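You operate a simulated robot arm through the tools that you are given. There is no shell and no other tool.

You run a simulated robot arm. Do the job below in one go: nothing can be reset, and whatever is moved stays where it is left.

Task
Loosen the screw of clamped block T and take the block out.
Fine: loosen the thumb screw before the clamp opens; block into the blue block tray; close the empty clamp; the other screws stay tight.

The check looks at the end state, three seconds after you hand in, the way a careful person would. Anything else that was tipped, shoved, dropped, spilled or broken makes it a failure.

Robot
A 7-joint arm with a two-finger parallel gripper, fixed in place. Base frame: the origin is at the foot of the arm, x ahead of it, y to its left, z up; the work surface is at about z = 780. Lengths are in mm, angles in rad, forces in N, time in s.
With the tool pointing down near the work surface it reaches from about 100 to 660 mm from the base axis. Its first joint turns from -1.152 to 1.152 rad. Payload 1.57 kg.
The TCP is the grasp point between the finger pads, 30 mm short of the fingertips. In the tool frame z runs along the fingers and y along their closing line. The gripper opens to 80 mm. The fingers are 17 mm wide and 12 mm thick; the gripper's body (40 by 82 mm) begins 80 mm behind the TCP.
Orientation is told as [roll, pitch, yaw] about the base's x, y, z axes, in that order, counted from this pose: with the fingers straight down and closing along the base's y, the tool's x points along the base's -x, its y along +y and its z along -z.

Tools
- The arm moves only by the tool jog_arm. Its argument "moves" is a list of rows, each a list of 7 numbers: the shift along the base's x, y, z in mm, then the turn, a rotation vector about the base's x, y, z in rad, then the opening, from 0 (shut) to 1 (fully open). In form: [[dx, dy, dz, rx, ry, rz, grip], ...]. A call has 1 to 20 rows; each row shifts and turns the commanded pose from where the row before left it. Rows are played at 5 a second. More than 50 mm and 0.15 rad between two rows, or a gripper value outside its range, and nothing of the call is played. Where a pose cannot be reached the arm comes as near as it can. A force on the tool above 40 N (or 10 N above the force at the start of the call, whichever is more), or a blocked arm, ends the call early, and 0.2 s more pass. Each finger travels about 72 mm/s and halts on what it meets, pressing with about 28 N; the grip force reading is that of the motor and also rises with nothing between the fingers. The clock runs only during rows and for 0.2 s after the last one: add rows that do not move to give the fingers time. The reply holds the time, the measured pose of the TCP, the force on the tool along the base axes, the opening and the grip force, in the units named above and with some noise, with the torque about the TCP (base axes, N m) and any sound that the robot's microphone picked up.
- Cameras (640 x 400 px; columns grow to the right, rows downward): "scene" is fixed at [42.5, 424.3, 1421]; the picture's right is [-0.87, -0.49, 0.00], its down [-0.28, 0.51, -0.81] and it looks along [0.40, -0.71, -0.58] (base axes); focal length 333 px, centre (320, 200). "wrist" rides on the gripper at [72, -7, -122] in the tool frame; the picture's right is [0.09, 1.00, 0.00], its down [-0.84, 0.08, -0.54] and it looks along [-0.54, 0.05, 0.84] (tool axes); focal length 238 px, centre (320, 200). There is no depth. A picture from a camera that has moved, and an enlarged one, comes with that camera's place and axes in the base frame and with its lens.
- get_image(camera): a new picture of that camera. No time passes.
- enlarge(camera, box): a new picture of the part [left, top, right, bottom] of that camera's present view, enlarged. No time passes.
- finish_job(): hands the job in; it is judged then, once.

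Places have to be worked out from the pictures, the camera data and where the tool is seen. Open the gripper and draw the arm clear of the work before you hand the job in, unless the task says otherwise.

The tools are called after "Call:" by a JSON object that holds its "op" and its "data". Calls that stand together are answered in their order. jog_arm: Moves the arm, as the interface text tells. Its arguments: {"type":"object","properties":{"moves":{"type":"array","items":{"type":"array","items":{"type":"number"}}}},"required":["moves"]} The other tools are called the same way: get_image (camera) takes a picture; enlarge (camera, box) takes an enlarged picture of a part of a camera's view; finish_job () hands the job in.

At the start:

```text
time: 0.0
eef_pos: [388.1, -14.6, 1195.3]
orientation: [0.0, -0.001, 0.001]
ft_force: [-0.8, 0.5, -0.3]
wrist_torque: [0.0, -0.01, 0.02]
opening: 80.1
gripper_force: 0.1
```

scene: 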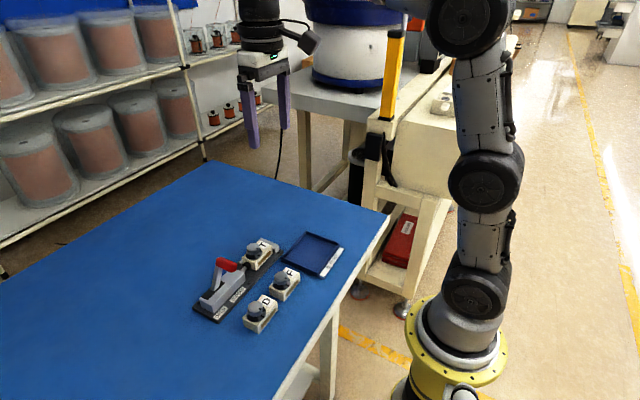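
wrist: 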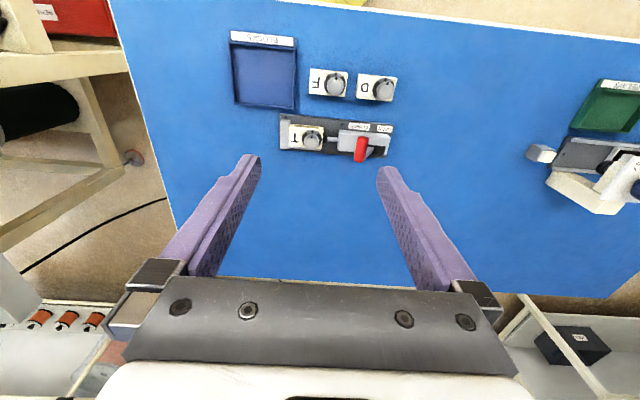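

I see the toggle clamp with a red handle and block T beside the blue tray, with blocks F and D nearby. I'll take enlarged views first to understand the details.

Call:
{"op": "enlarge", "data": {"camera": "scene", "box": [180, 220, 360, 340]}}

Call:
{"op": "enlarge", "data": {"camera": "wrist", "box": [210, 20, 420, 170]}}

Call:
{"op": "enlarge", "data": {"camera": "wrist", "box": [500, 60, 640, 240]}}

```text
3.33 times, centred on (270, 280) of scene
camera zoom: at [42.5, 424.3, 1421.0], right [-0.87, -0.49, 0.0], down [-0.28, 0.51, -0.81], along [0.4, -0.71, -0.58], focal length 1111 px, centre (487, -67)
```

zoom: 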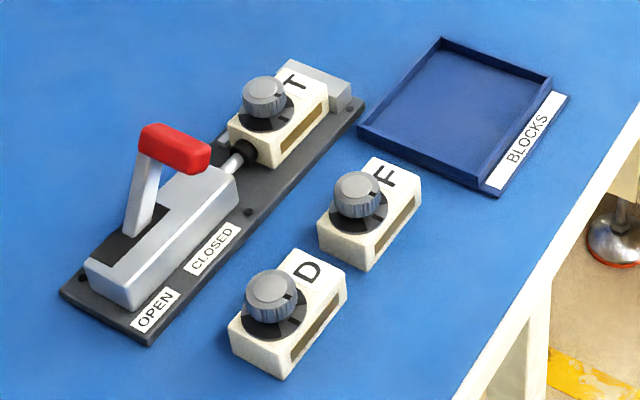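

```text
2.67 times, centred on (315, 95) of wrist
camera zoom: at [315.3, -21.6, 1316.8], right [-0.09, 1.0, 0.0], down [0.84, 0.08, 0.54], along [0.54, 0.05, -0.84], focal length 636 px, centre (333, 480)
```

zoom: 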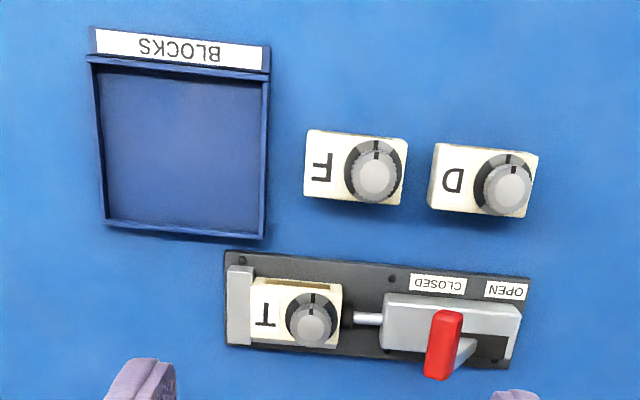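

```text
2.22 times, centred on (570, 150) of wrist
camera zoom: at [315.3, -21.6, 1316.8], right [-0.09, 1.0, 0.0], down [0.84, 0.08, 0.54], along [0.54, 0.05, -0.84], focal length 530 px, centre (-236, 311)
```

zoom: 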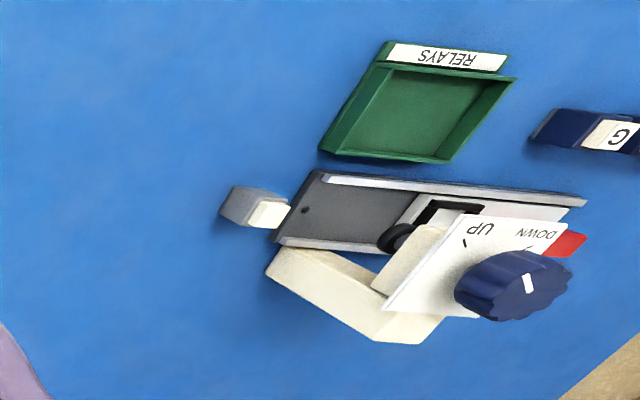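

I'll zoom tightly on block T, its thumb screw and the clamp lever to read the markings.

Call:
{"op": "enlarge", "data": {"camera": "wrist", "box": [280, 110, 400, 165]}}

Call:
{"op": "enlarge", "data": {"camera": "scene", "box": [235, 230, 285, 275]}}

Call:
{"op": "enlarge", "data": {"camera": "scene", "box": [190, 250, 260, 325]}}

Call:
{"op": "enlarge", "data": {"camera": "wrist", "box": [290, 110, 335, 155]}}

```text
5.33 times, centred on (340, 138) of wrist
camera zoom: at [315.3, -21.6, 1316.8], right [-0.09, 1.0, 0.0], down [0.84, 0.08, 0.54], along [0.54, 0.05, -0.84], focal length 1271 px, centre (213, 533)
```

zoom: 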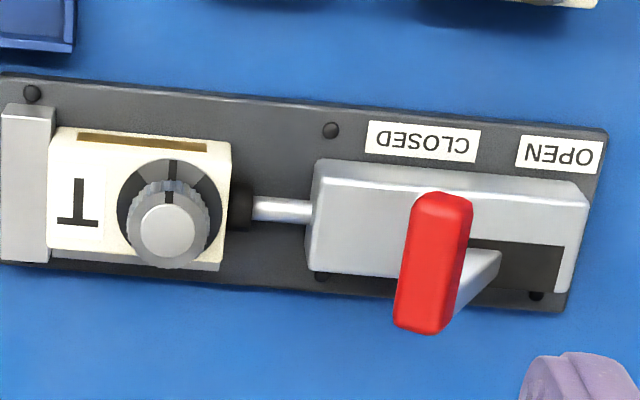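

```text
8.89 times, centred on (260, 252) of scene
camera zoom: at [42.5, 424.3, 1421.0], right [-0.87, -0.49, 0.0], down [-0.28, 0.51, -0.81], along [0.4, -0.71, -0.58], focal length 2963 px, centre (853, -267)
```

zoom: 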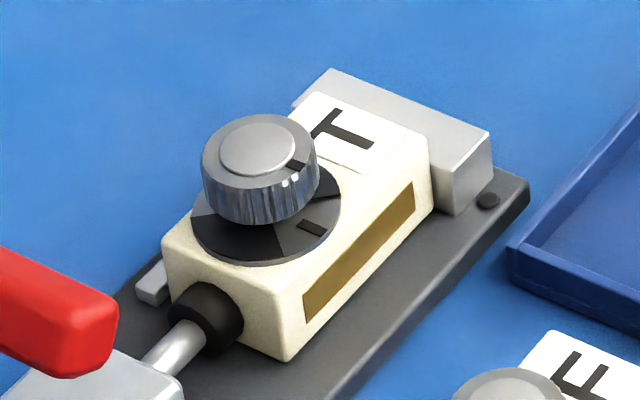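

```text
5.33 times, centred on (225, 288) of scene
camera zoom: at [42.5, 424.3, 1421.0], right [-0.87, -0.49, 0.0], down [-0.28, 0.51, -0.81], along [0.4, -0.71, -0.58], focal length 1778 px, centre (827, -267)
```

zoom: 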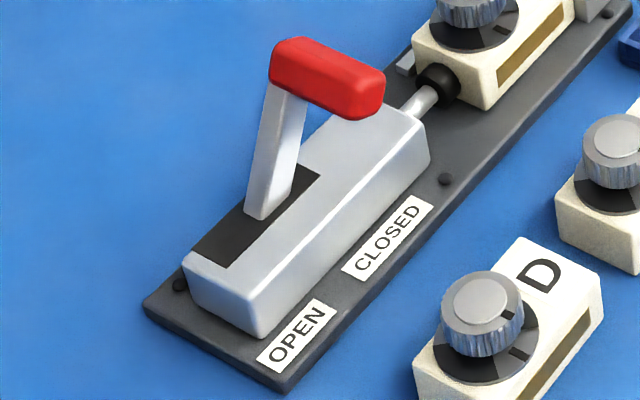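

```text
8.89 times, centred on (312, 132) of wrist
camera zoom: at [315.3, -21.6, 1316.8], right [-0.09, 1.0, 0.0], down [0.84, 0.08, 0.54], along [0.54, 0.05, -0.84], focal length 2119 px, centre (387, 800)
```

zoom: 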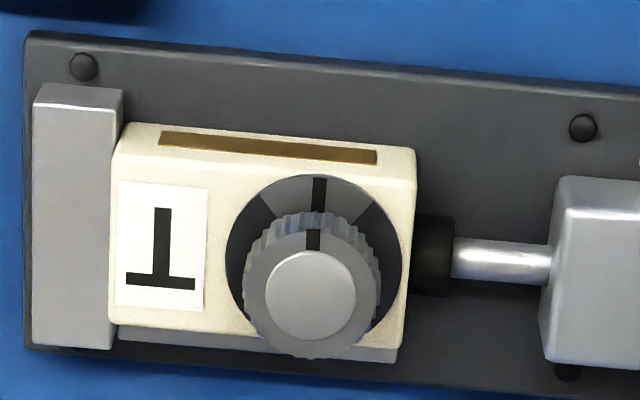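

Triangulating from the two views, the knob top is near (484, -24, 845), the handle bar near (477, 73, 875), and the tray centre near (383, -128). I'll lower the tool above block T at about z = 960 for a closer look.

Call:
{"op": "jog_arm", "data": {"moves": [[16, -1.6, -40, 0, 0, 0, 1], [16, -1.6, -40, 0, 0, 0, 1], [16, -1.6, -40, 0, 0, 0, 1], [16, -1.6, -40, 0, 0, 0, 1], [16, -1.6, -40, 0, 0, 0, 1], [16, -1.4, -35, 0, 0, 0, 1], [0, 0, 0, 0, 0, 0, 1]]}}

```text
time: 1.6
eef_pos: [483.0, -22.6, 959.6]
orientation: [-0.001, -0.001, -0.001]
ft_force: [-0.5, -0.1, 0.7]
wrist_torque: [-0.01, 0.02, 0.02]
opening: 80.2
gripper_force: 0.1
```

The tool is at about (484, -24, 960). I'll take the wrist and scene pictures from here to refine the positions.

Call:
{"op": "get_image", "data": {"camera": "wrist"}}

Call:
{"op": "enlarge", "data": {"camera": "wrist", "box": [260, 110, 420, 210]}}

Call:
{"op": "enlarge", "data": {"camera": "scene", "box": [180, 180, 340, 300]}}

```text
taken
camera wrist: at [410.9, -30.3, 1081.2], right [-0.09, 1.0, 0.0], down [0.84, 0.08, 0.54], along [0.54, 0.05, -0.84], focal length 238 px, centre (320, 200)
```

wrist: 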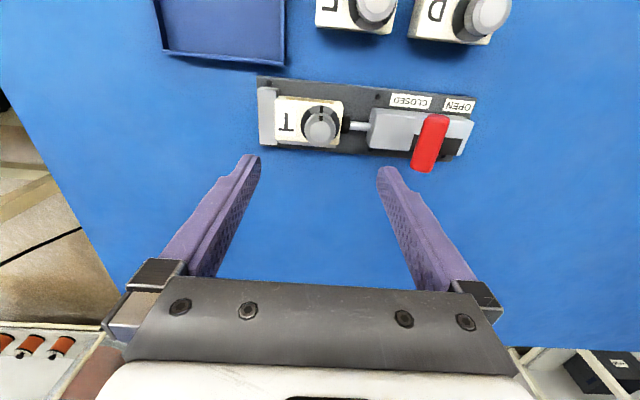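

```text
4.00 times, centred on (340, 160) of wrist
camera zoom: at [410.9, -30.3, 1081.2], right [-0.09, 1.0, 0.0], down [0.84, 0.08, 0.54], along [0.54, 0.05, -0.84], focal length 953 px, centre (240, 360)
```

zoom: 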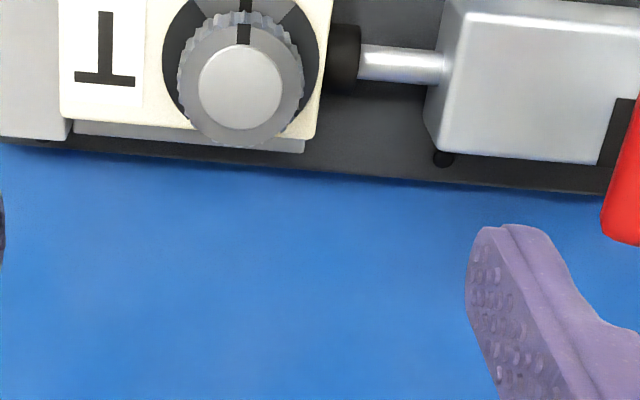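

```text
3.33 times, centred on (260, 240) of scene
camera zoom: at [42.5, 424.3, 1421.0], right [-0.87, -0.49, 0.0], down [-0.28, 0.51, -0.81], along [0.4, -0.71, -0.58], focal length 1111 px, centre (520, 67)
```

zoom: 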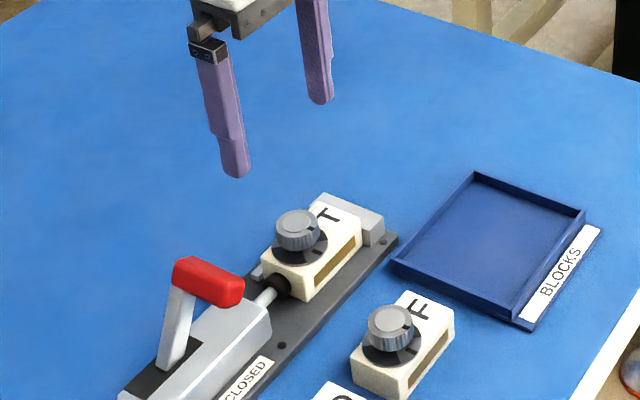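

The knob is visible just above the fingers' view centre. I'll enlarge the region around the knob and the whole clamp for measurement.

Call:
{"op": "enlarge", "data": {"camera": "wrist", "box": [250, 90, 350, 155]}}

Call:
{"op": "enlarge", "data": {"camera": "wrist", "box": [340, 80, 490, 180]}}

```text
6.15 times, centred on (300, 122) of wrist
camera zoom: at [410.9, -30.3, 1081.2], right [-0.09, 1.0, 0.0], down [0.84, 0.08, 0.54], along [0.54, 0.05, -0.84], focal length 1467 px, centre (443, 677)
```

zoom: 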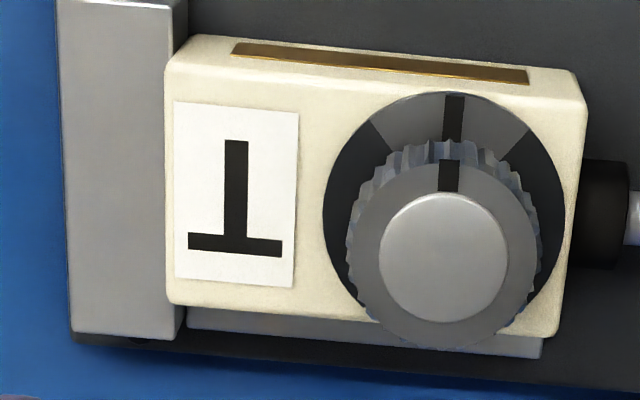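

```text
4.00 times, centred on (415, 130) of wrist
camera zoom: at [410.9, -30.3, 1081.2], right [-0.09, 1.0, 0.0], down [0.84, 0.08, 0.54], along [0.54, 0.05, -0.84], focal length 953 px, centre (-60, 480)
```

zoom: 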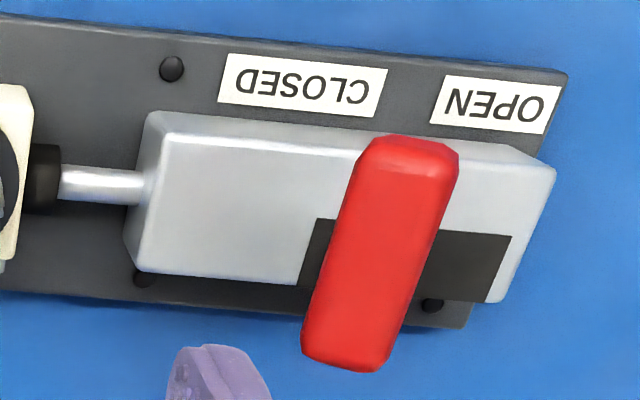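

The knob tick lines up with the dial tick (tight), pointing toward the base. The knob axis is near (482, -23), with its top at about z = 846 and the dial at about 820. I'll pre-turn the tool by -0.75 rad so there is room to unscrew counter-clockwise, then lower partway and check.

Call:
{"op": "jog_arm", "data": {"moves": [[0, 0, 0, 0, 0, -0.15, 0.8], [0, 0, 0, 0, 0, -0.15, 0.8], [0, 0, 0, 0, 0, -0.15, 0.8], [0, 0, -15, 0, 0, -0.15, 0.8], [0, 0, -20, 0, 0, -0.15, 0.8], [0, 0, -20, 0, 0, 0, 0.8], [0, 0, 0, 0, 0, 0, 0.8], [0, 0, 0, 0, 0, 0, 0.8]]}}

Call:
{"op": "get_image", "data": {"camera": "wrist"}}

Call:
{"op": "enlarge", "data": {"camera": "scene", "box": [200, 180, 320, 280]}}

```text
time: 3.4
eef_pos: [483.8, -22.4, 905.7]
orientation: [0.0, -0.001, -0.751]
ft_force: [0.6, 0.3, 0.3]
wrist_torque: [0.01, 0.03, 0.0]
opening: 64.1
gripper_force: 0.0
```

```text
taken
camera wrist: at [426.5, 20.2, 1026.9], right [0.61, 0.79, 0.0], down [0.66, -0.51, 0.54], along [0.43, -0.33, -0.84], focal length 238 px, centre (320, 200)
```

wrist: 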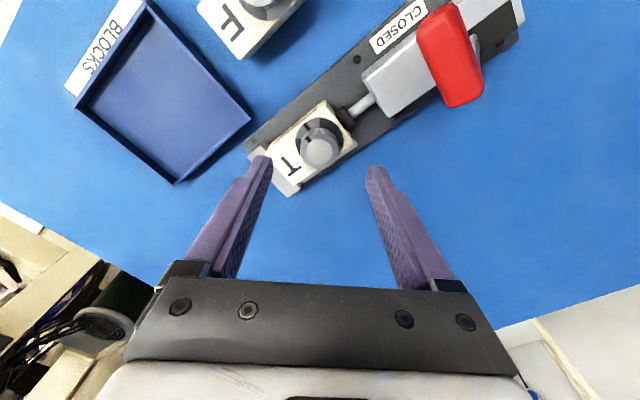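

```text
4.00 times, centred on (260, 230) of scene
camera zoom: at [42.5, 424.3, 1421.0], right [-0.87, -0.49, 0.0], down [-0.28, 0.51, -0.81], along [0.4, -0.71, -0.58], focal length 1333 px, centre (560, 80)
```

zoom: 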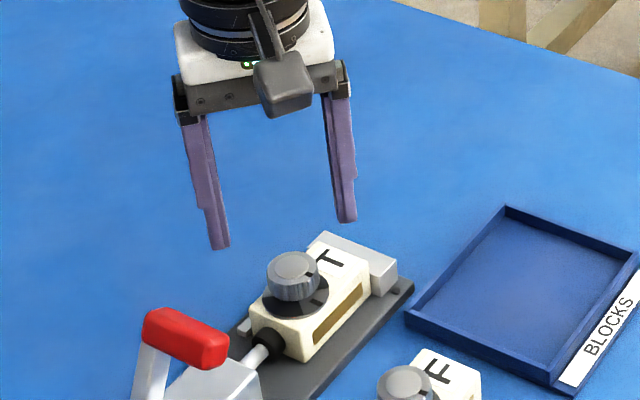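

The tool is turned and at z ≈ 906 with about 64 mm of opening. I'll enlarge the knob to check it's centred between the fingers.

Call:
{"op": "enlarge", "data": {"camera": "wrist", "box": [240, 90, 400, 190]}}

```text
4.00 times, centred on (320, 140) of wrist
camera zoom: at [426.5, 20.2, 1026.9], right [0.61, 0.79, 0.0], down [0.66, -0.51, 0.54], along [0.43, -0.33, -0.84], focal length 953 px, centre (320, 440)
```

zoom: 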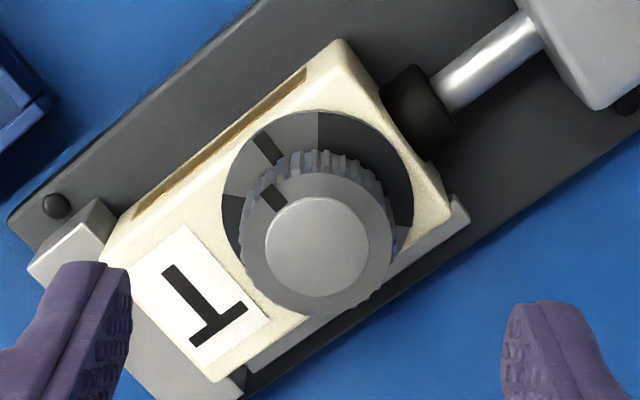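

The knob axis is at about (482.2, -23.6), almost centred under the tool. I'll shift 1.2 mm and lower to TCP z ≈ 856 (fingertips about 826, beside the knob and above the dial), keeping the gripper open.

Call:
{"op": "jog_arm", "data": {"moves": [[-1.2, 0, -15, 0, 0, 0, 0.75], [0, 0, -15, 0, 0, 0, 0.7], [0, 0, -12, 0, 0, 0, 0.7], [0, 0, -7, 0, 0, 0, 0.7], [0, 0, 0, 0, 0, 0, 0.7]]}}

Call:
{"op": "get_image", "data": {"camera": "wrist"}}

Call:
{"op": "enlarge", "data": {"camera": "scene", "box": [210, 210, 310, 280]}}

```text
time: 4.6
eef_pos: [483.0, -23.3, 856.3]
orientation: [0.0, 0.001, -0.751]
ft_force: [0.3, 0.1, 0.8]
wrist_torque: [0.0, 0.01, -0.01]
opening: 56.0
gripper_force: 0.1
```

```text
taken
camera wrist: at [424.9, 19.7, 978.1], right [0.61, 0.79, 0.0], down [0.66, -0.51, 0.54], along [0.43, -0.33, -0.84], focal length 238 px, centre (320, 200)
```

wrist: 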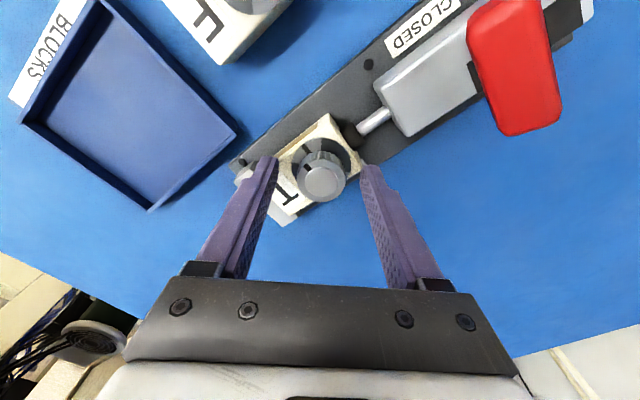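

```text
5.71 times, centred on (260, 245) of scene
camera zoom: at [42.5, 424.3, 1421.0], right [-0.87, -0.49, 0.0], down [-0.28, 0.51, -0.81], along [0.4, -0.71, -0.58], focal length 1904 px, centre (663, -57)
```

zoom: 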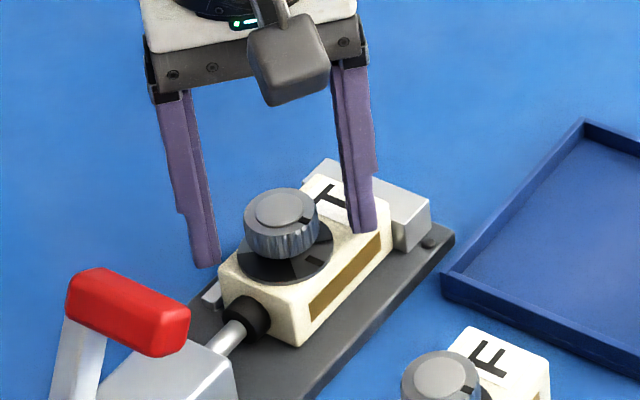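

The fingers straddle the knob and it sits on the expected centre pixel. I'll close on it and let the grip settle.

Call:
{"op": "jog_arm", "data": {"moves": [[0, 0, 0, 0, 0, 0, 0.45], [0, 0, 0, 0, 0, 0, 0.3], [0, 0, 0, 0, 0, 0, 0.2], [0, 0, 0, 0, 0, 0, 0.2]]}}

Call:
{"op": "get_image", "data": {"camera": "wrist"}}

Call:
{"op": "enlarge", "data": {"camera": "scene", "box": [210, 210, 310, 280]}}

```text
time: 5.6
eef_pos: [483.9, -24.0, 855.3]
orientation: [0.003, 0.0, -0.751]
ft_force: [4.8, 6.8, -1.5]
wrist_torque: [0.15, -0.21, 0.02]
opening: 31.0
gripper_force: 27.9
```

```text
taken
camera wrist: at [425.2, 20.2, 978.1], right [0.61, 0.79, 0.0], down [0.66, -0.51, 0.54], along [0.43, -0.33, -0.84], focal length 238 px, centre (320, 200)
```

wrist: 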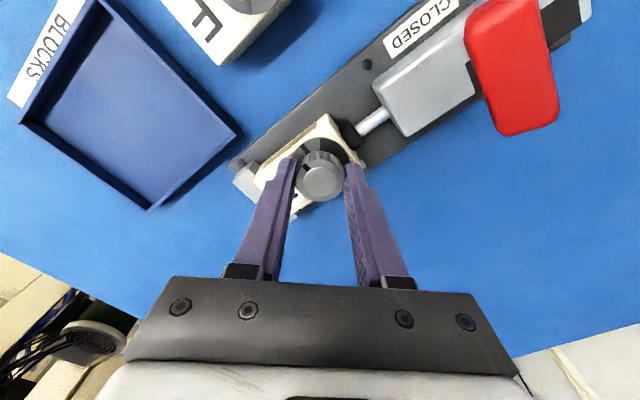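

```text
5.71 times, centred on (260, 245) of scene
camera zoom: at [42.7, 424.5, 1421.0], right [-0.87, -0.49, 0.0], down [-0.28, 0.51, -0.81], along [0.4, -0.71, -0.58], focal length 1904 px, centre (663, -57)
```

zoom: 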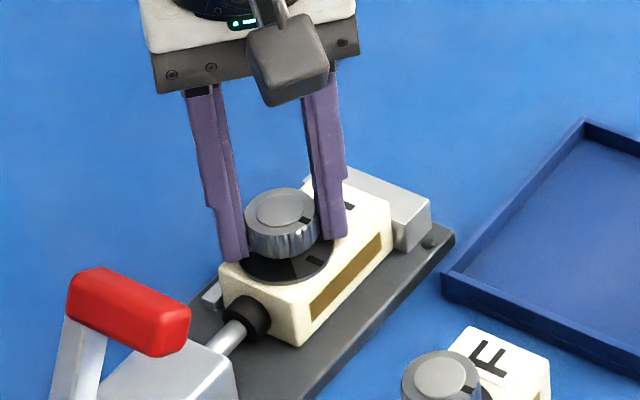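

The knob is gripped at 31 mm with 28 N and only a small side load. I'll turn counter-clockwise (seen from above) in steps of 0.1 rad and watch the torque and sound.

Call:
{"op": "jog_arm", "data": {"moves": [[0.3, 0.4, 0, 0, 0, 0, 0.2], [0, 0, 0, 0, 0, 0.1, 0.2], [0, 0, 0, 0, 0, 0.1, 0.2], [0, 0, 0, 0, 0, 0.1, 0.2], [0, 0, 0, 0, 0, 0.1, 0.2], [0, 0, 0, 0, 0, 0.1, 0.2], [0, 0, 0, 0, 0, 0, 0.2]]}}

Call:
{"op": "enlarge", "data": {"camera": "wrist", "box": [240, 110, 400, 210]}}

```text
time: 7.2
eef_pos: [482.7, -23.5, 857.4]
orientation: [0.0, -0.001, -0.249]
ft_force: [3.8, 5.5, 1.8]
wrist_torque: [0.11, -0.13, 0.0]
opening: 30.9
gripper_force: 27.6
```

```text
4.00 times, centred on (320, 160) of wrist
camera zoom: at [411.0, -12.6, 978.1], right [0.16, 0.99, 0.0], down [0.83, -0.13, 0.54], along [0.54, -0.08, -0.84], focal length 953 px, centre (320, 360)
```

zoom: 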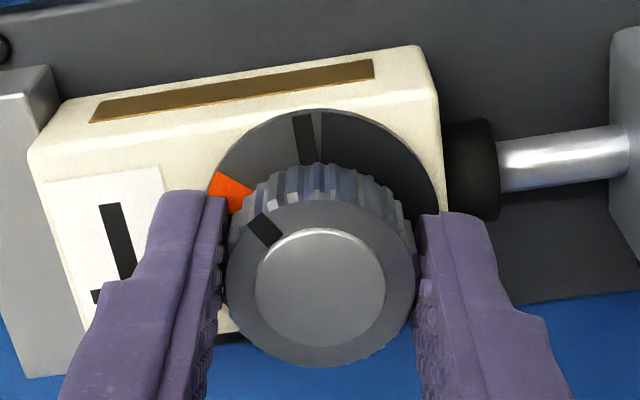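

The knob turned 0.5 rad with the tool and an orange sector has begun to appear on the dial. I'll keep turning counter-clockwise.

Call:
{"op": "jog_arm", "data": {"moves": [[0, 0, 0, 0, 0, 0.1, 0.2], [0, 0, 0, 0, 0, 0.1, 0.2], [0, 0, 0, 0, 0, 0.1, 0.2], [0, 0, 0, 0, 0, 0.1, 0.2], [0, 0, 0, 0, 0, 0.1, 0.2], [0, 0, 0, 0, 0, 0, 0.2]]}}

Call:
{"op": "enlarge", "data": {"camera": "wrist", "box": [240, 110, 400, 210]}}

Call:
{"op": "enlarge", "data": {"camera": "scene", "box": [210, 210, 310, 280]}}

```text
time: 8.6
eef_pos: [482.6, -23.3, 855.3]
orientation: [0.001, -0.001, 0.251]
ft_force: [0.5, 9.5, 7.5]
wrist_torque: [0.22, -0.04, -0.02]
opening: 31.0
gripper_force: 28.1
```

```text
4.00 times, centred on (320, 160) of wrist
camera zoom: at [414.4, -48.1, 978.0], right [-0.34, 0.94, 0.0], down [0.79, 0.28, 0.54], along [0.51, 0.18, -0.84], focal length 953 px, centre (320, 360)
```

zoom: 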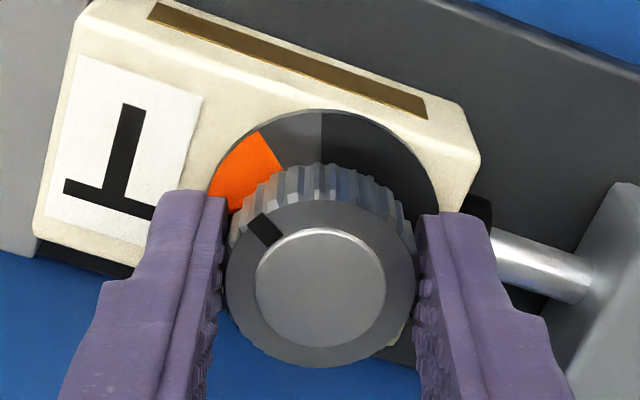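

```text
5.71 times, centred on (260, 245) of scene
camera zoom: at [42.4, 424.5, 1420.9], right [-0.87, -0.49, 0.0], down [-0.28, 0.51, -0.81], along [0.4, -0.71, -0.58], focal length 1904 px, centre (663, -57)
```

zoom: 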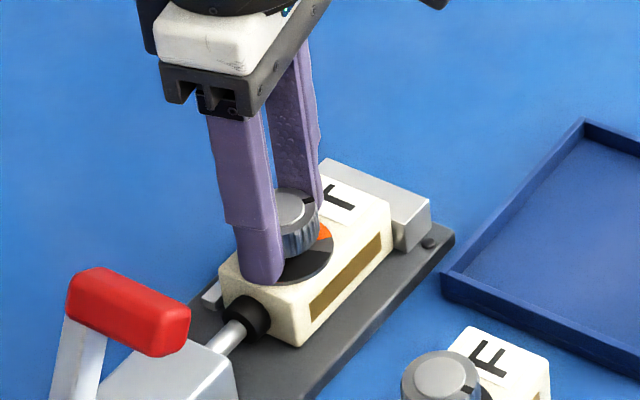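

One radian is done with low torque, and the orange sector is growing. I'll turn another 0.6 rad, rising very slightly in case the screw lifts.

Call:
{"op": "jog_arm", "data": {"moves": [[0, 0, 0.2, 0, 0, 0.1, 0.2], [0, 0, 0.2, 0, 0, 0.1, 0.2], [0, 0, 0.2, 0, 0, 0.1, 0.2], [0, 0, 0, 0, 0, 0.1, 0.2], [0, 0, 0, 0, 0, 0.1, 0.2], [0, 0, 0, 0, 0, 0.1, 0.2], [0, 0, 0, 0, 0, 0, 0.2]]}}

Call:
{"op": "enlarge", "data": {"camera": "wrist", "box": [240, 110, 400, 210]}}

Call:
{"op": "enlarge", "data": {"camera": "scene", "box": [210, 210, 310, 280]}}

```text
time: 10.2
eef_pos: [483.9, -23.3, 856.9]
orientation: [0.001, 0.002, 0.852]
ft_force: [0.7, 4.3, 2.8]
wrist_torque: [0.11, -0.02, -0.07]
opening: 30.6
gripper_force: 28.1
```

```text
4.00 times, centred on (320, 160) of wrist
camera zoom: at [439.7, -82.7, 978.0], right [-0.81, 0.59, 0.0], down [0.49, 0.68, 0.54], along [0.32, 0.44, -0.84], focal length 953 px, centre (320, 360)
```

zoom: 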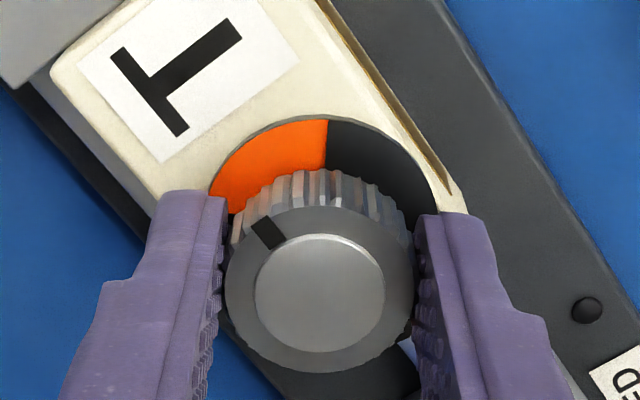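

```text
5.71 times, centred on (260, 245) of scene
camera zoom: at [42.4, 424.4, 1421.0], right [-0.87, -0.49, 0.0], down [-0.28, 0.51, -0.81], along [0.4, -0.71, -0.58], focal length 1904 px, centre (663, -57)
```

zoom: 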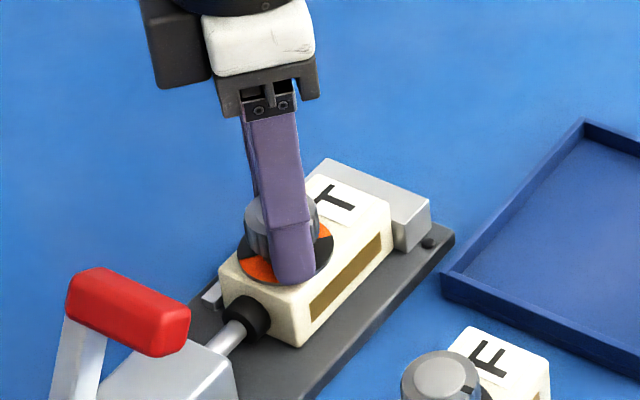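

After 1.6 rad both dial windows show full orange (fully clear of the grey "tight" zone), and the tick points toward -y. I'll add 0.15 rad for margin, then open the gripper slowly and rise.

Call:
{"op": "jog_arm", "data": {"moves": [[0, 0, 0, 0, 0, 0.08, 0.2], [0, 0, 0, 0, 0, 0.07, 0.2], [0, 0, 0, 0, 0, 0, 0.2], [0, 0, 0, 0, 0, 0, 0.45], [0, 0, 0, 0, 0, 0, 0.65], [0, 0, 0, 0, 0, 0, 0.65]]}}

Call:
{"op": "enlarge", "data": {"camera": "wrist", "box": [240, 110, 400, 210]}}

```text
time: 11.6
eef_pos: [482.8, -23.1, 856.9]
orientation: [0.001, 0.0, 0.999]
ft_force: [0.1, -0.2, 0.3]
wrist_torque: [0.01, 0.01, -0.01]
opening: 52.0
gripper_force: 0.1
```

```text
4.00 times, centred on (320, 160) of wrist
camera zoom: at [449.2, -88.0, 978.4], right [-0.89, 0.46, 0.0], down [0.39, 0.75, 0.54], along [0.25, 0.48, -0.84], focal length 953 px, centre (320, 360)
```

zoom: 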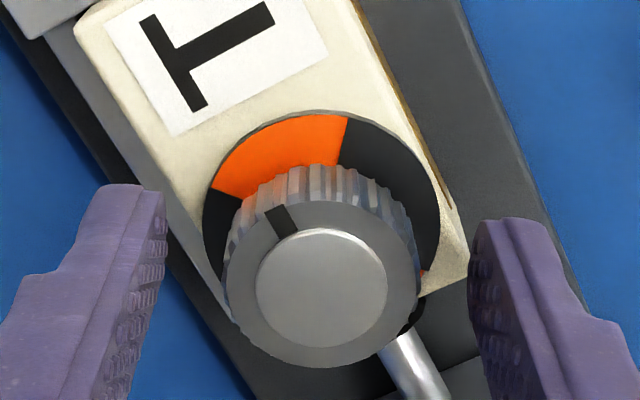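

The knob tick now points about 95° from tight and the window is fully orange, so the screw is loose (the last bit slipped at its stop). Next I'll rise clear, turn back to yaw 0, and move above the red handle bar at about x = 468, y = 73.

Call:
{"op": "jog_arm", "data": {"moves": [[0, 0, 40, 0, 0, 0, 0.65], [0, 0, 45, 0, 0, 0, 0.65], [0, 0, 10, 0, 0, -0.145, 0.6], [-3, 16, 0, 0, 0, -0.145, 0.6], [-3, 16, 0, 0, 0, -0.145, 0.6], [-3, 16, 0, 0, 0, -0.145, 0.6], [-3, 16, 0, 0, 0, -0.145, 0.6], [-2, 16, 0, 0, 0, -0.145, 0.6], [-1, 16, 0, 0, 0, -0.13, 0.6], [0, 0, 0, 0, 0, 0, 0.6]]}}

Call:
{"op": "get_image", "data": {"camera": "wrist"}}

Call:
{"op": "enlarge", "data": {"camera": "wrist", "box": [220, 60, 420, 185]}}

Call:
{"op": "enlarge", "data": {"camera": "scene", "box": [180, 200, 310, 320]}}

```text
time: 13.8
eef_pos: [468.2, 71.5, 951.3]
orientation: [-0.002, 0.001, -0.002]
ft_force: [0.4, -1.0, -0.6]
wrist_torque: [-0.03, 0.02, 0.0]
opening: 48.1
gripper_force: 0.2
```

```text
taken
camera wrist: at [395.1, 65.2, 1072.9], right [-0.09, 1.0, 0.0], down [0.84, 0.08, 0.54], along [0.54, 0.05, -0.84], focal length 238 px, centre (320, 200)
```

wrist: 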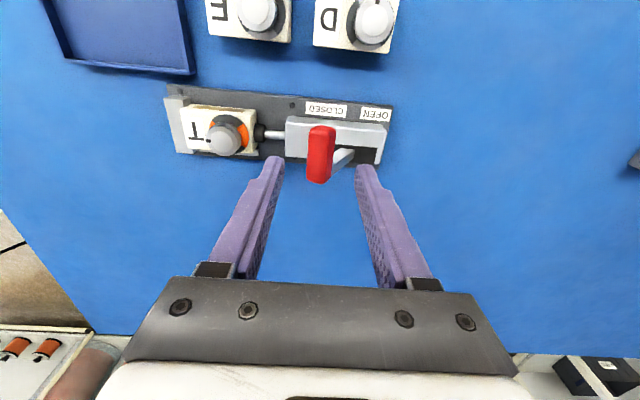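

```text
3.20 times, centred on (320, 122) of wrist
camera zoom: at [395.1, 65.2, 1072.9], right [-0.09, 1.0, 0.0], down [0.84, 0.08, 0.54], along [0.54, 0.05, -0.84], focal length 763 px, centre (320, 448)
```

zoom: 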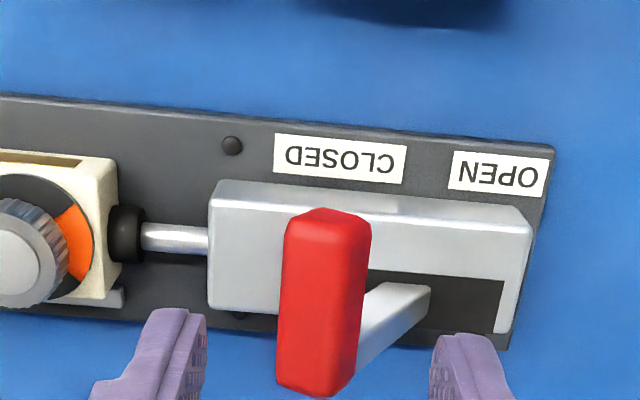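

```text
3.33 times, centred on (245, 260) of scene
camera zoom: at [42.5, 424.3, 1421.0], right [-0.87, -0.49, 0.0], down [-0.28, 0.51, -0.81], along [0.4, -0.71, -0.58], focal length 1111 px, centre (570, 0)
```

zoom: 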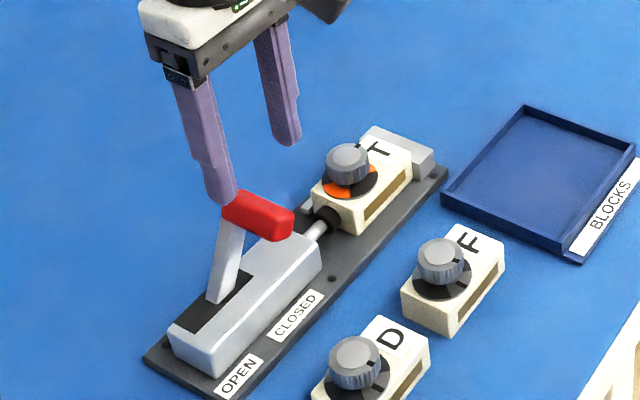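

The handle bar spans x ≈ 450–498 at y ≈ 73, right under the open fingers. I'll lower so the fingers straddle the bar with slack, with fingertips near z ≈ 863, well above the clamp body.

Call:
{"op": "jog_arm", "data": {"moves": [[0.5, 0.5, -20, 0, 0, 0, 0.55], [0, 0, -20, 0, 0, 0, 0.55], [0, 0, -12, 0, 0, 0, 0.55], [0, 0, -6, 0, 0, 0, 0.55], [0, 0, 0, 0, 0, 0, 0.5]]}}

Call:
{"op": "get_image", "data": {"camera": "wrist"}}

Call:
{"op": "enlarge", "data": {"camera": "scene", "box": [180, 200, 310, 320]}}

```text
time: 15.0
eef_pos: [468.3, 72.5, 894.0]
orientation: [-0.001, 0.0, 0.0]
ft_force: [0.2, -0.7, 0.2]
wrist_torque: [-0.01, 0.02, 0.01]
opening: 39.7
gripper_force: 0.0
```

```text
taken
camera wrist: at [395.4, 65.5, 1014.7], right [-0.09, 1.0, 0.0], down [0.84, 0.08, 0.54], along [0.54, 0.05, -0.84], focal length 238 px, centre (320, 200)
```

wrist: 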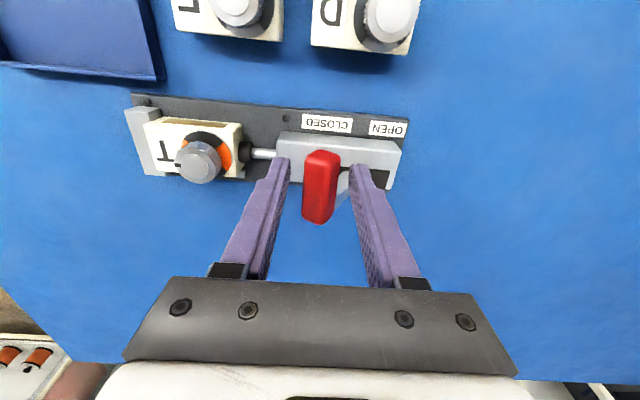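

```text
3.33 times, centred on (245, 260) of scene
camera zoom: at [42.5, 424.3, 1421.0], right [-0.87, -0.49, 0.0], down [-0.28, 0.51, -0.81], along [0.4, -0.71, -0.58], focal length 1111 px, centre (570, 0)
```

zoom: 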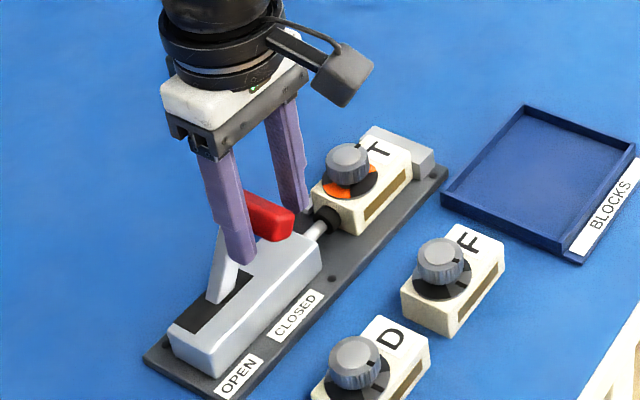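

The fingers straddle the bar with clearance on both sides. I'll push the handle toward +y (OPEN) in small steps and watch the force.

Call:
{"op": "jog_arm", "data": {"moves": [[0, 5, 0, 0, 0, 0, 0.5], [0, 5, 0, 0, 0, 0, 0.5], [0, 5, 0, 0, 0, 0, 0.5], [0, 5, 0, 0, 0, 0, 0.5], [0, 5, 0, 0, 0, 0, 0.5], [0, 5, 0, 0, 0, 0, 0.5], [0, 5, 0, 0, 0, 0, 0.5], [0, 5, 0, 0, 0, 0, 0.5]]}}

Call:
{"op": "enlarge", "data": {"camera": "scene", "box": [180, 200, 310, 320]}}

Call:
{"op": "get_image", "data": {"camera": "wrist"}}

```text
time: 16.8
eef_pos: [468.3, 114.1, 895.2]
orientation: [-0.001, 0.0, 0.001]
ft_force: [-0.5, -0.9, 0.1]
wrist_torque: [0.0, 0.03, 0.01]
opening: 40.5
gripper_force: 0.4
```

```text
3.33 times, centred on (245, 260) of scene
camera zoom: at [42.5, 424.3, 1421.0], right [-0.87, -0.49, 0.0], down [-0.28, 0.51, -0.81], along [0.4, -0.71, -0.58], focal length 1111 px, centre (570, 0)
```

zoom: 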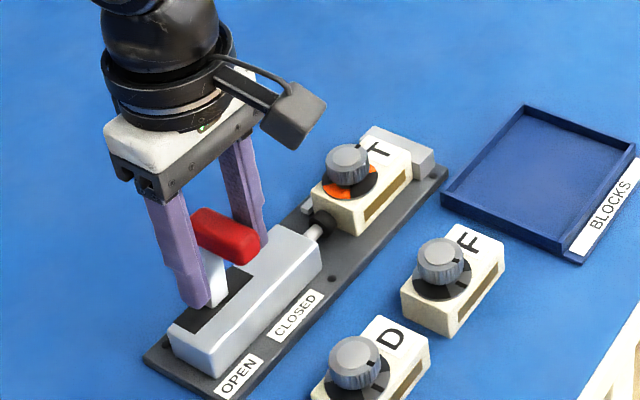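

```text
taken
camera wrist: at [395.7, 106.2, 1015.6], right [-0.09, 1.0, 0.0], down [0.84, 0.08, 0.54], along [0.54, 0.05, -0.84], focal length 238 px, centre (320, 200)
```

wrist: 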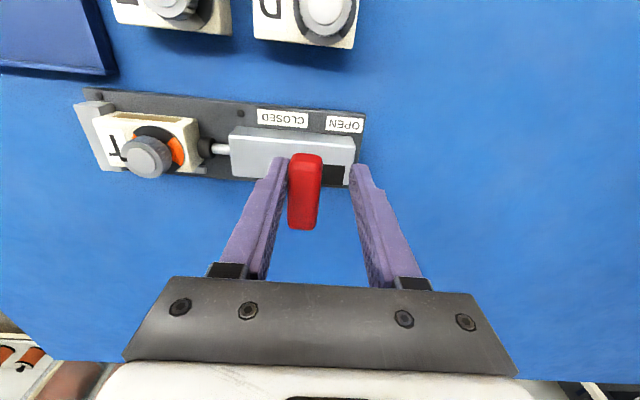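

The handle moves easily and is near upright now, with almost no force. I'll keep pushing toward OPEN.

Call:
{"op": "jog_arm", "data": {"moves": [[0, 5, 0, 0, 0, 0, 0.5], [0, 5, 0, 0, 0, 0, 0.5], [0, 5, 0, 0, 0, 0, 0.5], [0, 5, 0, 0, 0, 0, 0.5], [0, 5, 0, 0, 0, 0, 0.5], [0, 5, 0, 0, 0, 0, 0.5], [0, 0, 0, 0, 0, 0, 0.5]]}}

Call:
{"op": "enlarge", "data": {"camera": "scene", "box": [180, 200, 310, 320]}}

Call:
{"op": "get_image", "data": {"camera": "wrist"}}

```text
time: 18.4
eef_pos: [468.7, 143.2, 894.9]
orientation: [-0.001, 0.0, 0.001]
ft_force: [0.0, 0.1, 0.0]
wrist_torque: [-0.01, 0.03, 0.04]
opening: 40.1
gripper_force: 0.1
```

```text
3.33 times, centred on (245, 260) of scene
camera zoom: at [42.5, 424.3, 1421.0], right [-0.87, -0.49, 0.0], down [-0.28, 0.51, -0.81], along [0.4, -0.71, -0.58], focal length 1111 px, centre (570, 0)
```

zoom: 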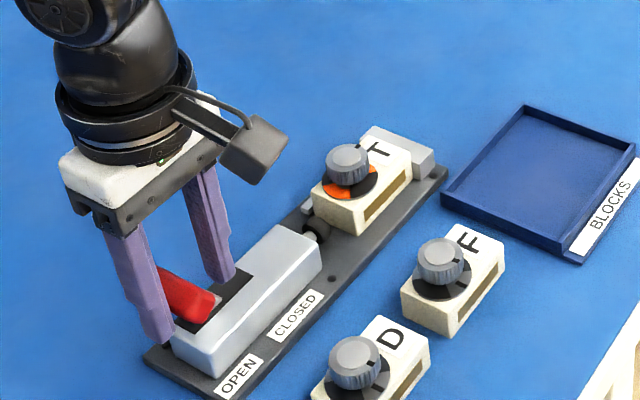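

```text
taken
camera wrist: at [396.0, 136.3, 1015.6], right [-0.09, 1.0, 0.0], down [0.84, 0.08, 0.54], along [0.54, 0.05, -0.84], focal length 238 px, centre (320, 200)
```

wrist: 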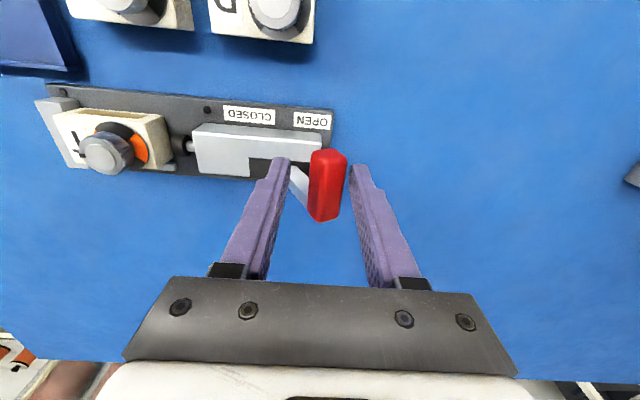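

The lever snapped over to the OPEN side and the plunger has pulled back from block T. I'll enlarge to verify the gap and the handle's rest position.

Call:
{"op": "enlarge", "data": {"camera": "wrist", "box": [40, 80, 240, 200]}}

Call:
{"op": "enlarge", "data": {"camera": "wrist", "box": [180, 90, 380, 230]}}

Call:
{"op": "enlarge", "data": {"camera": "scene", "box": [200, 235, 310, 310]}}

```text
3.20 times, centred on (140, 140) of wrist
camera zoom: at [396.0, 136.3, 1015.6], right [-0.09, 1.0, 0.0], down [0.84, 0.08, 0.54], along [0.54, 0.05, -0.84], focal length 763 px, centre (896, 392)
```

zoom: 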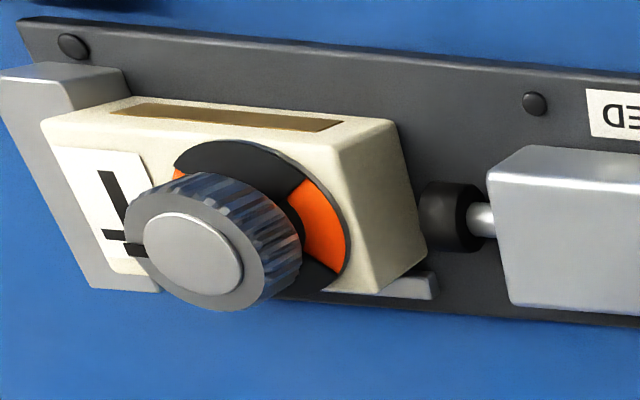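

```text
2.86 times, centred on (280, 160) of wrist
camera zoom: at [396.0, 136.3, 1015.6], right [-0.09, 1.0, 0.0], down [0.84, 0.08, 0.54], along [0.54, 0.05, -0.84], focal length 681 px, centre (434, 314)
```

zoom: 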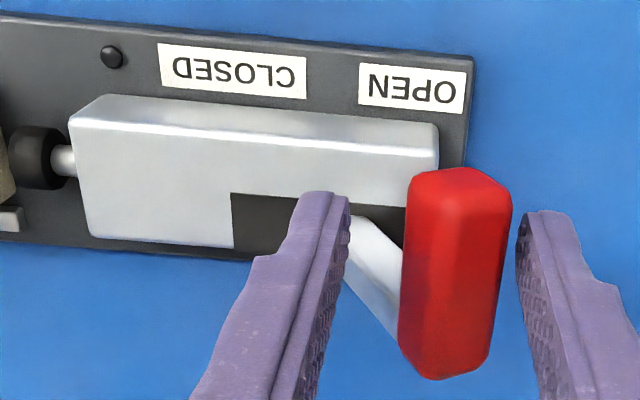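

```text
5.33 times, centred on (255, 272) of scene
camera zoom: at [42.5, 424.3, 1421.0], right [-0.87, -0.49, 0.0], down [-0.28, 0.51, -0.81], along [0.4, -0.71, -0.58], focal length 1778 px, centre (667, -187)
```

zoom: 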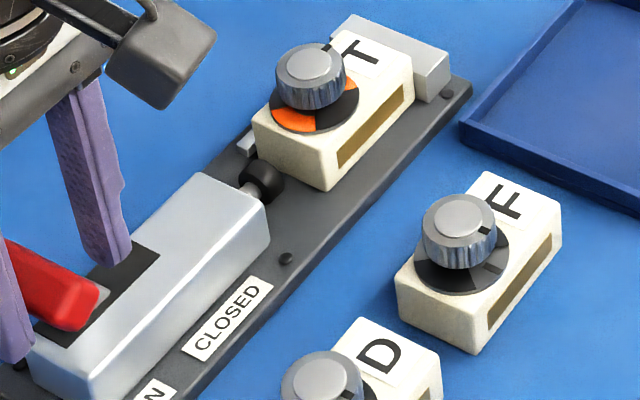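

The handle rests at the OPEN end (bar at y ≈ 148) and there is a clear gap between plunger and block. I'll raise out of the handle, then move above block T with the tool turned by +π/2 so the fingers close along x. I judge the block to span x ≈ 462–503 and y ≈ -72 to -1.

Call:
{"op": "jog_arm", "data": {"moves": [[0, 3, 0, 0, 0, 0, 0.5], [0, 0, 20, 0, 0, 0, 0.5], [0, 0, 40, 0, 0, 0, 0.5], [0, 0, 10, 0, 0, 0, 0.5], [1.2, -16.3, 0, 0, 0, 0.1428, 0.8], [1.2, -16.3, 0, 0, 0, 0.1428, 0.8], [1.2, -16.3, 0, 0, 0, 0.1428, 0.8], [1.2, -16.3, 0, 0, 0, 0.1428, 0.8], [1.2, -16.3, 0, 0, 0, 0.1428, 0.8], [1.2, -16.3, 0, 0, 0, 0.1428, 0.8], [1.2, -16.3, 0, 0, 0, 0.1428, 0.8], [1.2, -16.3, 0, 0, 0, 0.1428, 0.8], [1.2, -16.3, 0, 0, 0, 0.1428, 0.8], [1.2, -16.3, 0, 0, 0, 0.1428, 0.8], [1.2, -16.3, 0, 0, 0, 0.1428, 0.8], [0, 0, 0, 0, 0, 0, 0.8], [0, 0, 0, 0, 0, 0, 0.8]]}}

Call:
{"op": "get_image", "data": {"camera": "wrist"}}

Call:
{"op": "enlarge", "data": {"camera": "wrist", "box": [230, 80, 410, 200]}}

Call:
{"op": "enlarge", "data": {"camera": "scene", "box": [180, 200, 320, 320]}}

```text
time: 22.0
eef_pos: [479.6, -32.4, 964.1]
orientation: [0.002, -0.001, 1.572]
ft_force: [-0.8, -0.9, 0.0]
wrist_torque: [0.0, 0.0, 0.02]
opening: 63.8
gripper_force: 0.1
```

```text
taken
camera wrist: at [486.9, -105.0, 1085.6], right [-1.0, -0.09, 0.0], down [-0.08, 0.84, 0.54], along [-0.05, 0.54, -0.84], focal length 238 px, centre (320, 200)
```

wrist: 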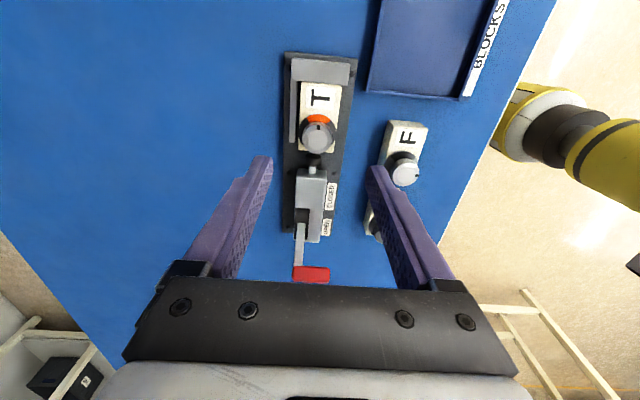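

```text
3.33 times, centred on (320, 140) of wrist
camera zoom: at [486.9, -105.0, 1085.6], right [-1.0, -0.09, 0.0], down [-0.08, 0.84, 0.54], along [-0.05, 0.54, -0.84], focal length 794 px, centre (320, 400)
```

zoom: 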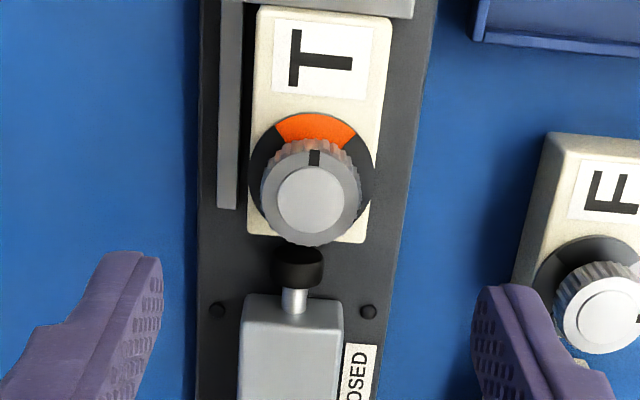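

```text
3.33 times, centred on (250, 260) of scene
camera zoom: at [42.5, 424.3, 1421.0], right [-0.87, -0.49, 0.0], down [-0.28, 0.51, -0.81], along [0.4, -0.71, -0.58], focal length 1111 px, centre (553, 0)
```

zoom: 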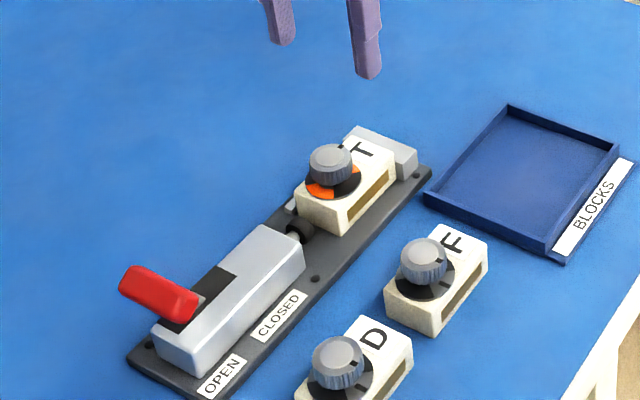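

Block T's top measures x ≈ 461.8–503.0, y ≈ -72 to 0. A low rail lies just beyond its +x side, so I'll zoom in to judge the rail and plate heights.

Call:
{"op": "enlarge", "data": {"camera": "scene", "box": [252, 240, 282, 270]}}

Call:
{"op": "enlarge", "data": {"camera": "wrist", "box": [280, 70, 350, 160]}}

Call:
{"op": "enlarge", "data": {"camera": "scene", "box": [255, 230, 315, 275]}}

```text
13.33 times, centred on (267, 255) of scene
camera zoom: at [42.5, 424.3, 1421.0], right [-0.87, -0.49, 0.0], down [-0.28, 0.51, -0.81], along [0.4, -0.71, -0.58], focal length 4444 px, centre (1027, -533)
```

zoom: 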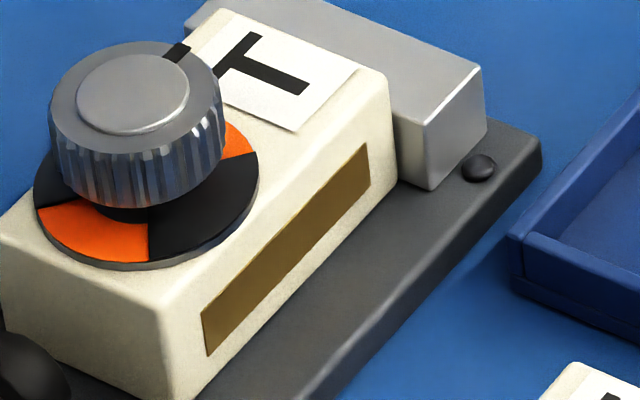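

```text
4.44 times, centred on (315, 115) of wrist
camera zoom: at [486.9, -105.0, 1085.6], right [-1.0, -0.09, 0.0], down [-0.08, 0.84, 0.54], along [-0.05, 0.54, -0.84], focal length 1059 px, centre (342, 578)
```

zoom: 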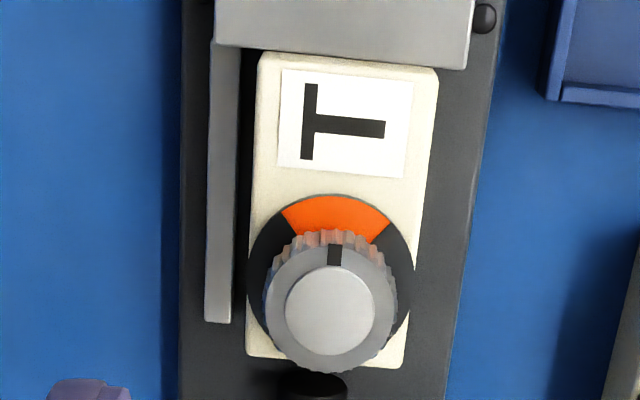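

```text
8.89 times, centred on (285, 252) of scene
camera zoom: at [42.5, 424.3, 1421.0], right [-0.87, -0.49, 0.0], down [-0.28, 0.51, -0.81], along [0.4, -0.71, -0.58], focal length 2963 px, centre (631, -267)
```

zoom: 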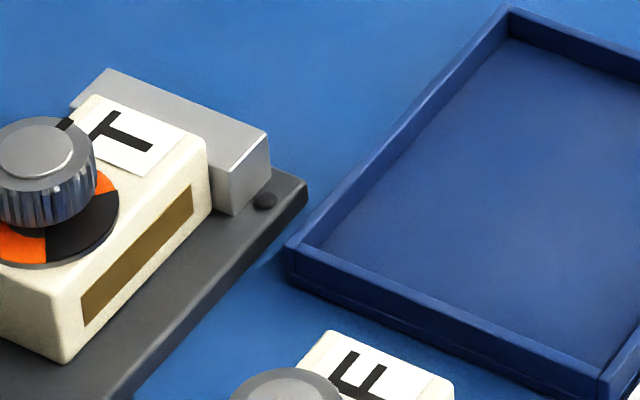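

I need the rail's height near the block's +y end, so I'll zoom in on that spot in the scene view.

Call:
{"op": "enlarge", "data": {"camera": "scene", "box": [232, 248, 264, 274]}}

```text
15.38 times, centred on (248, 261) of scene
camera zoom: at [42.5, 424.3, 1421.0], right [-0.87, -0.49, 0.0], down [-0.28, 0.51, -0.81], along [0.4, -0.71, -0.58], focal length 5128 px, centre (1428, -738)
```

zoom: 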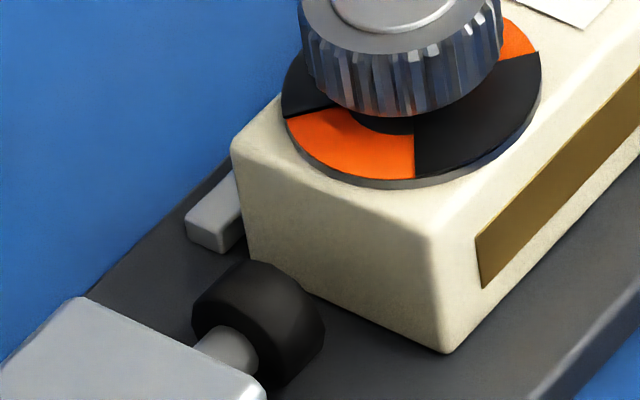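

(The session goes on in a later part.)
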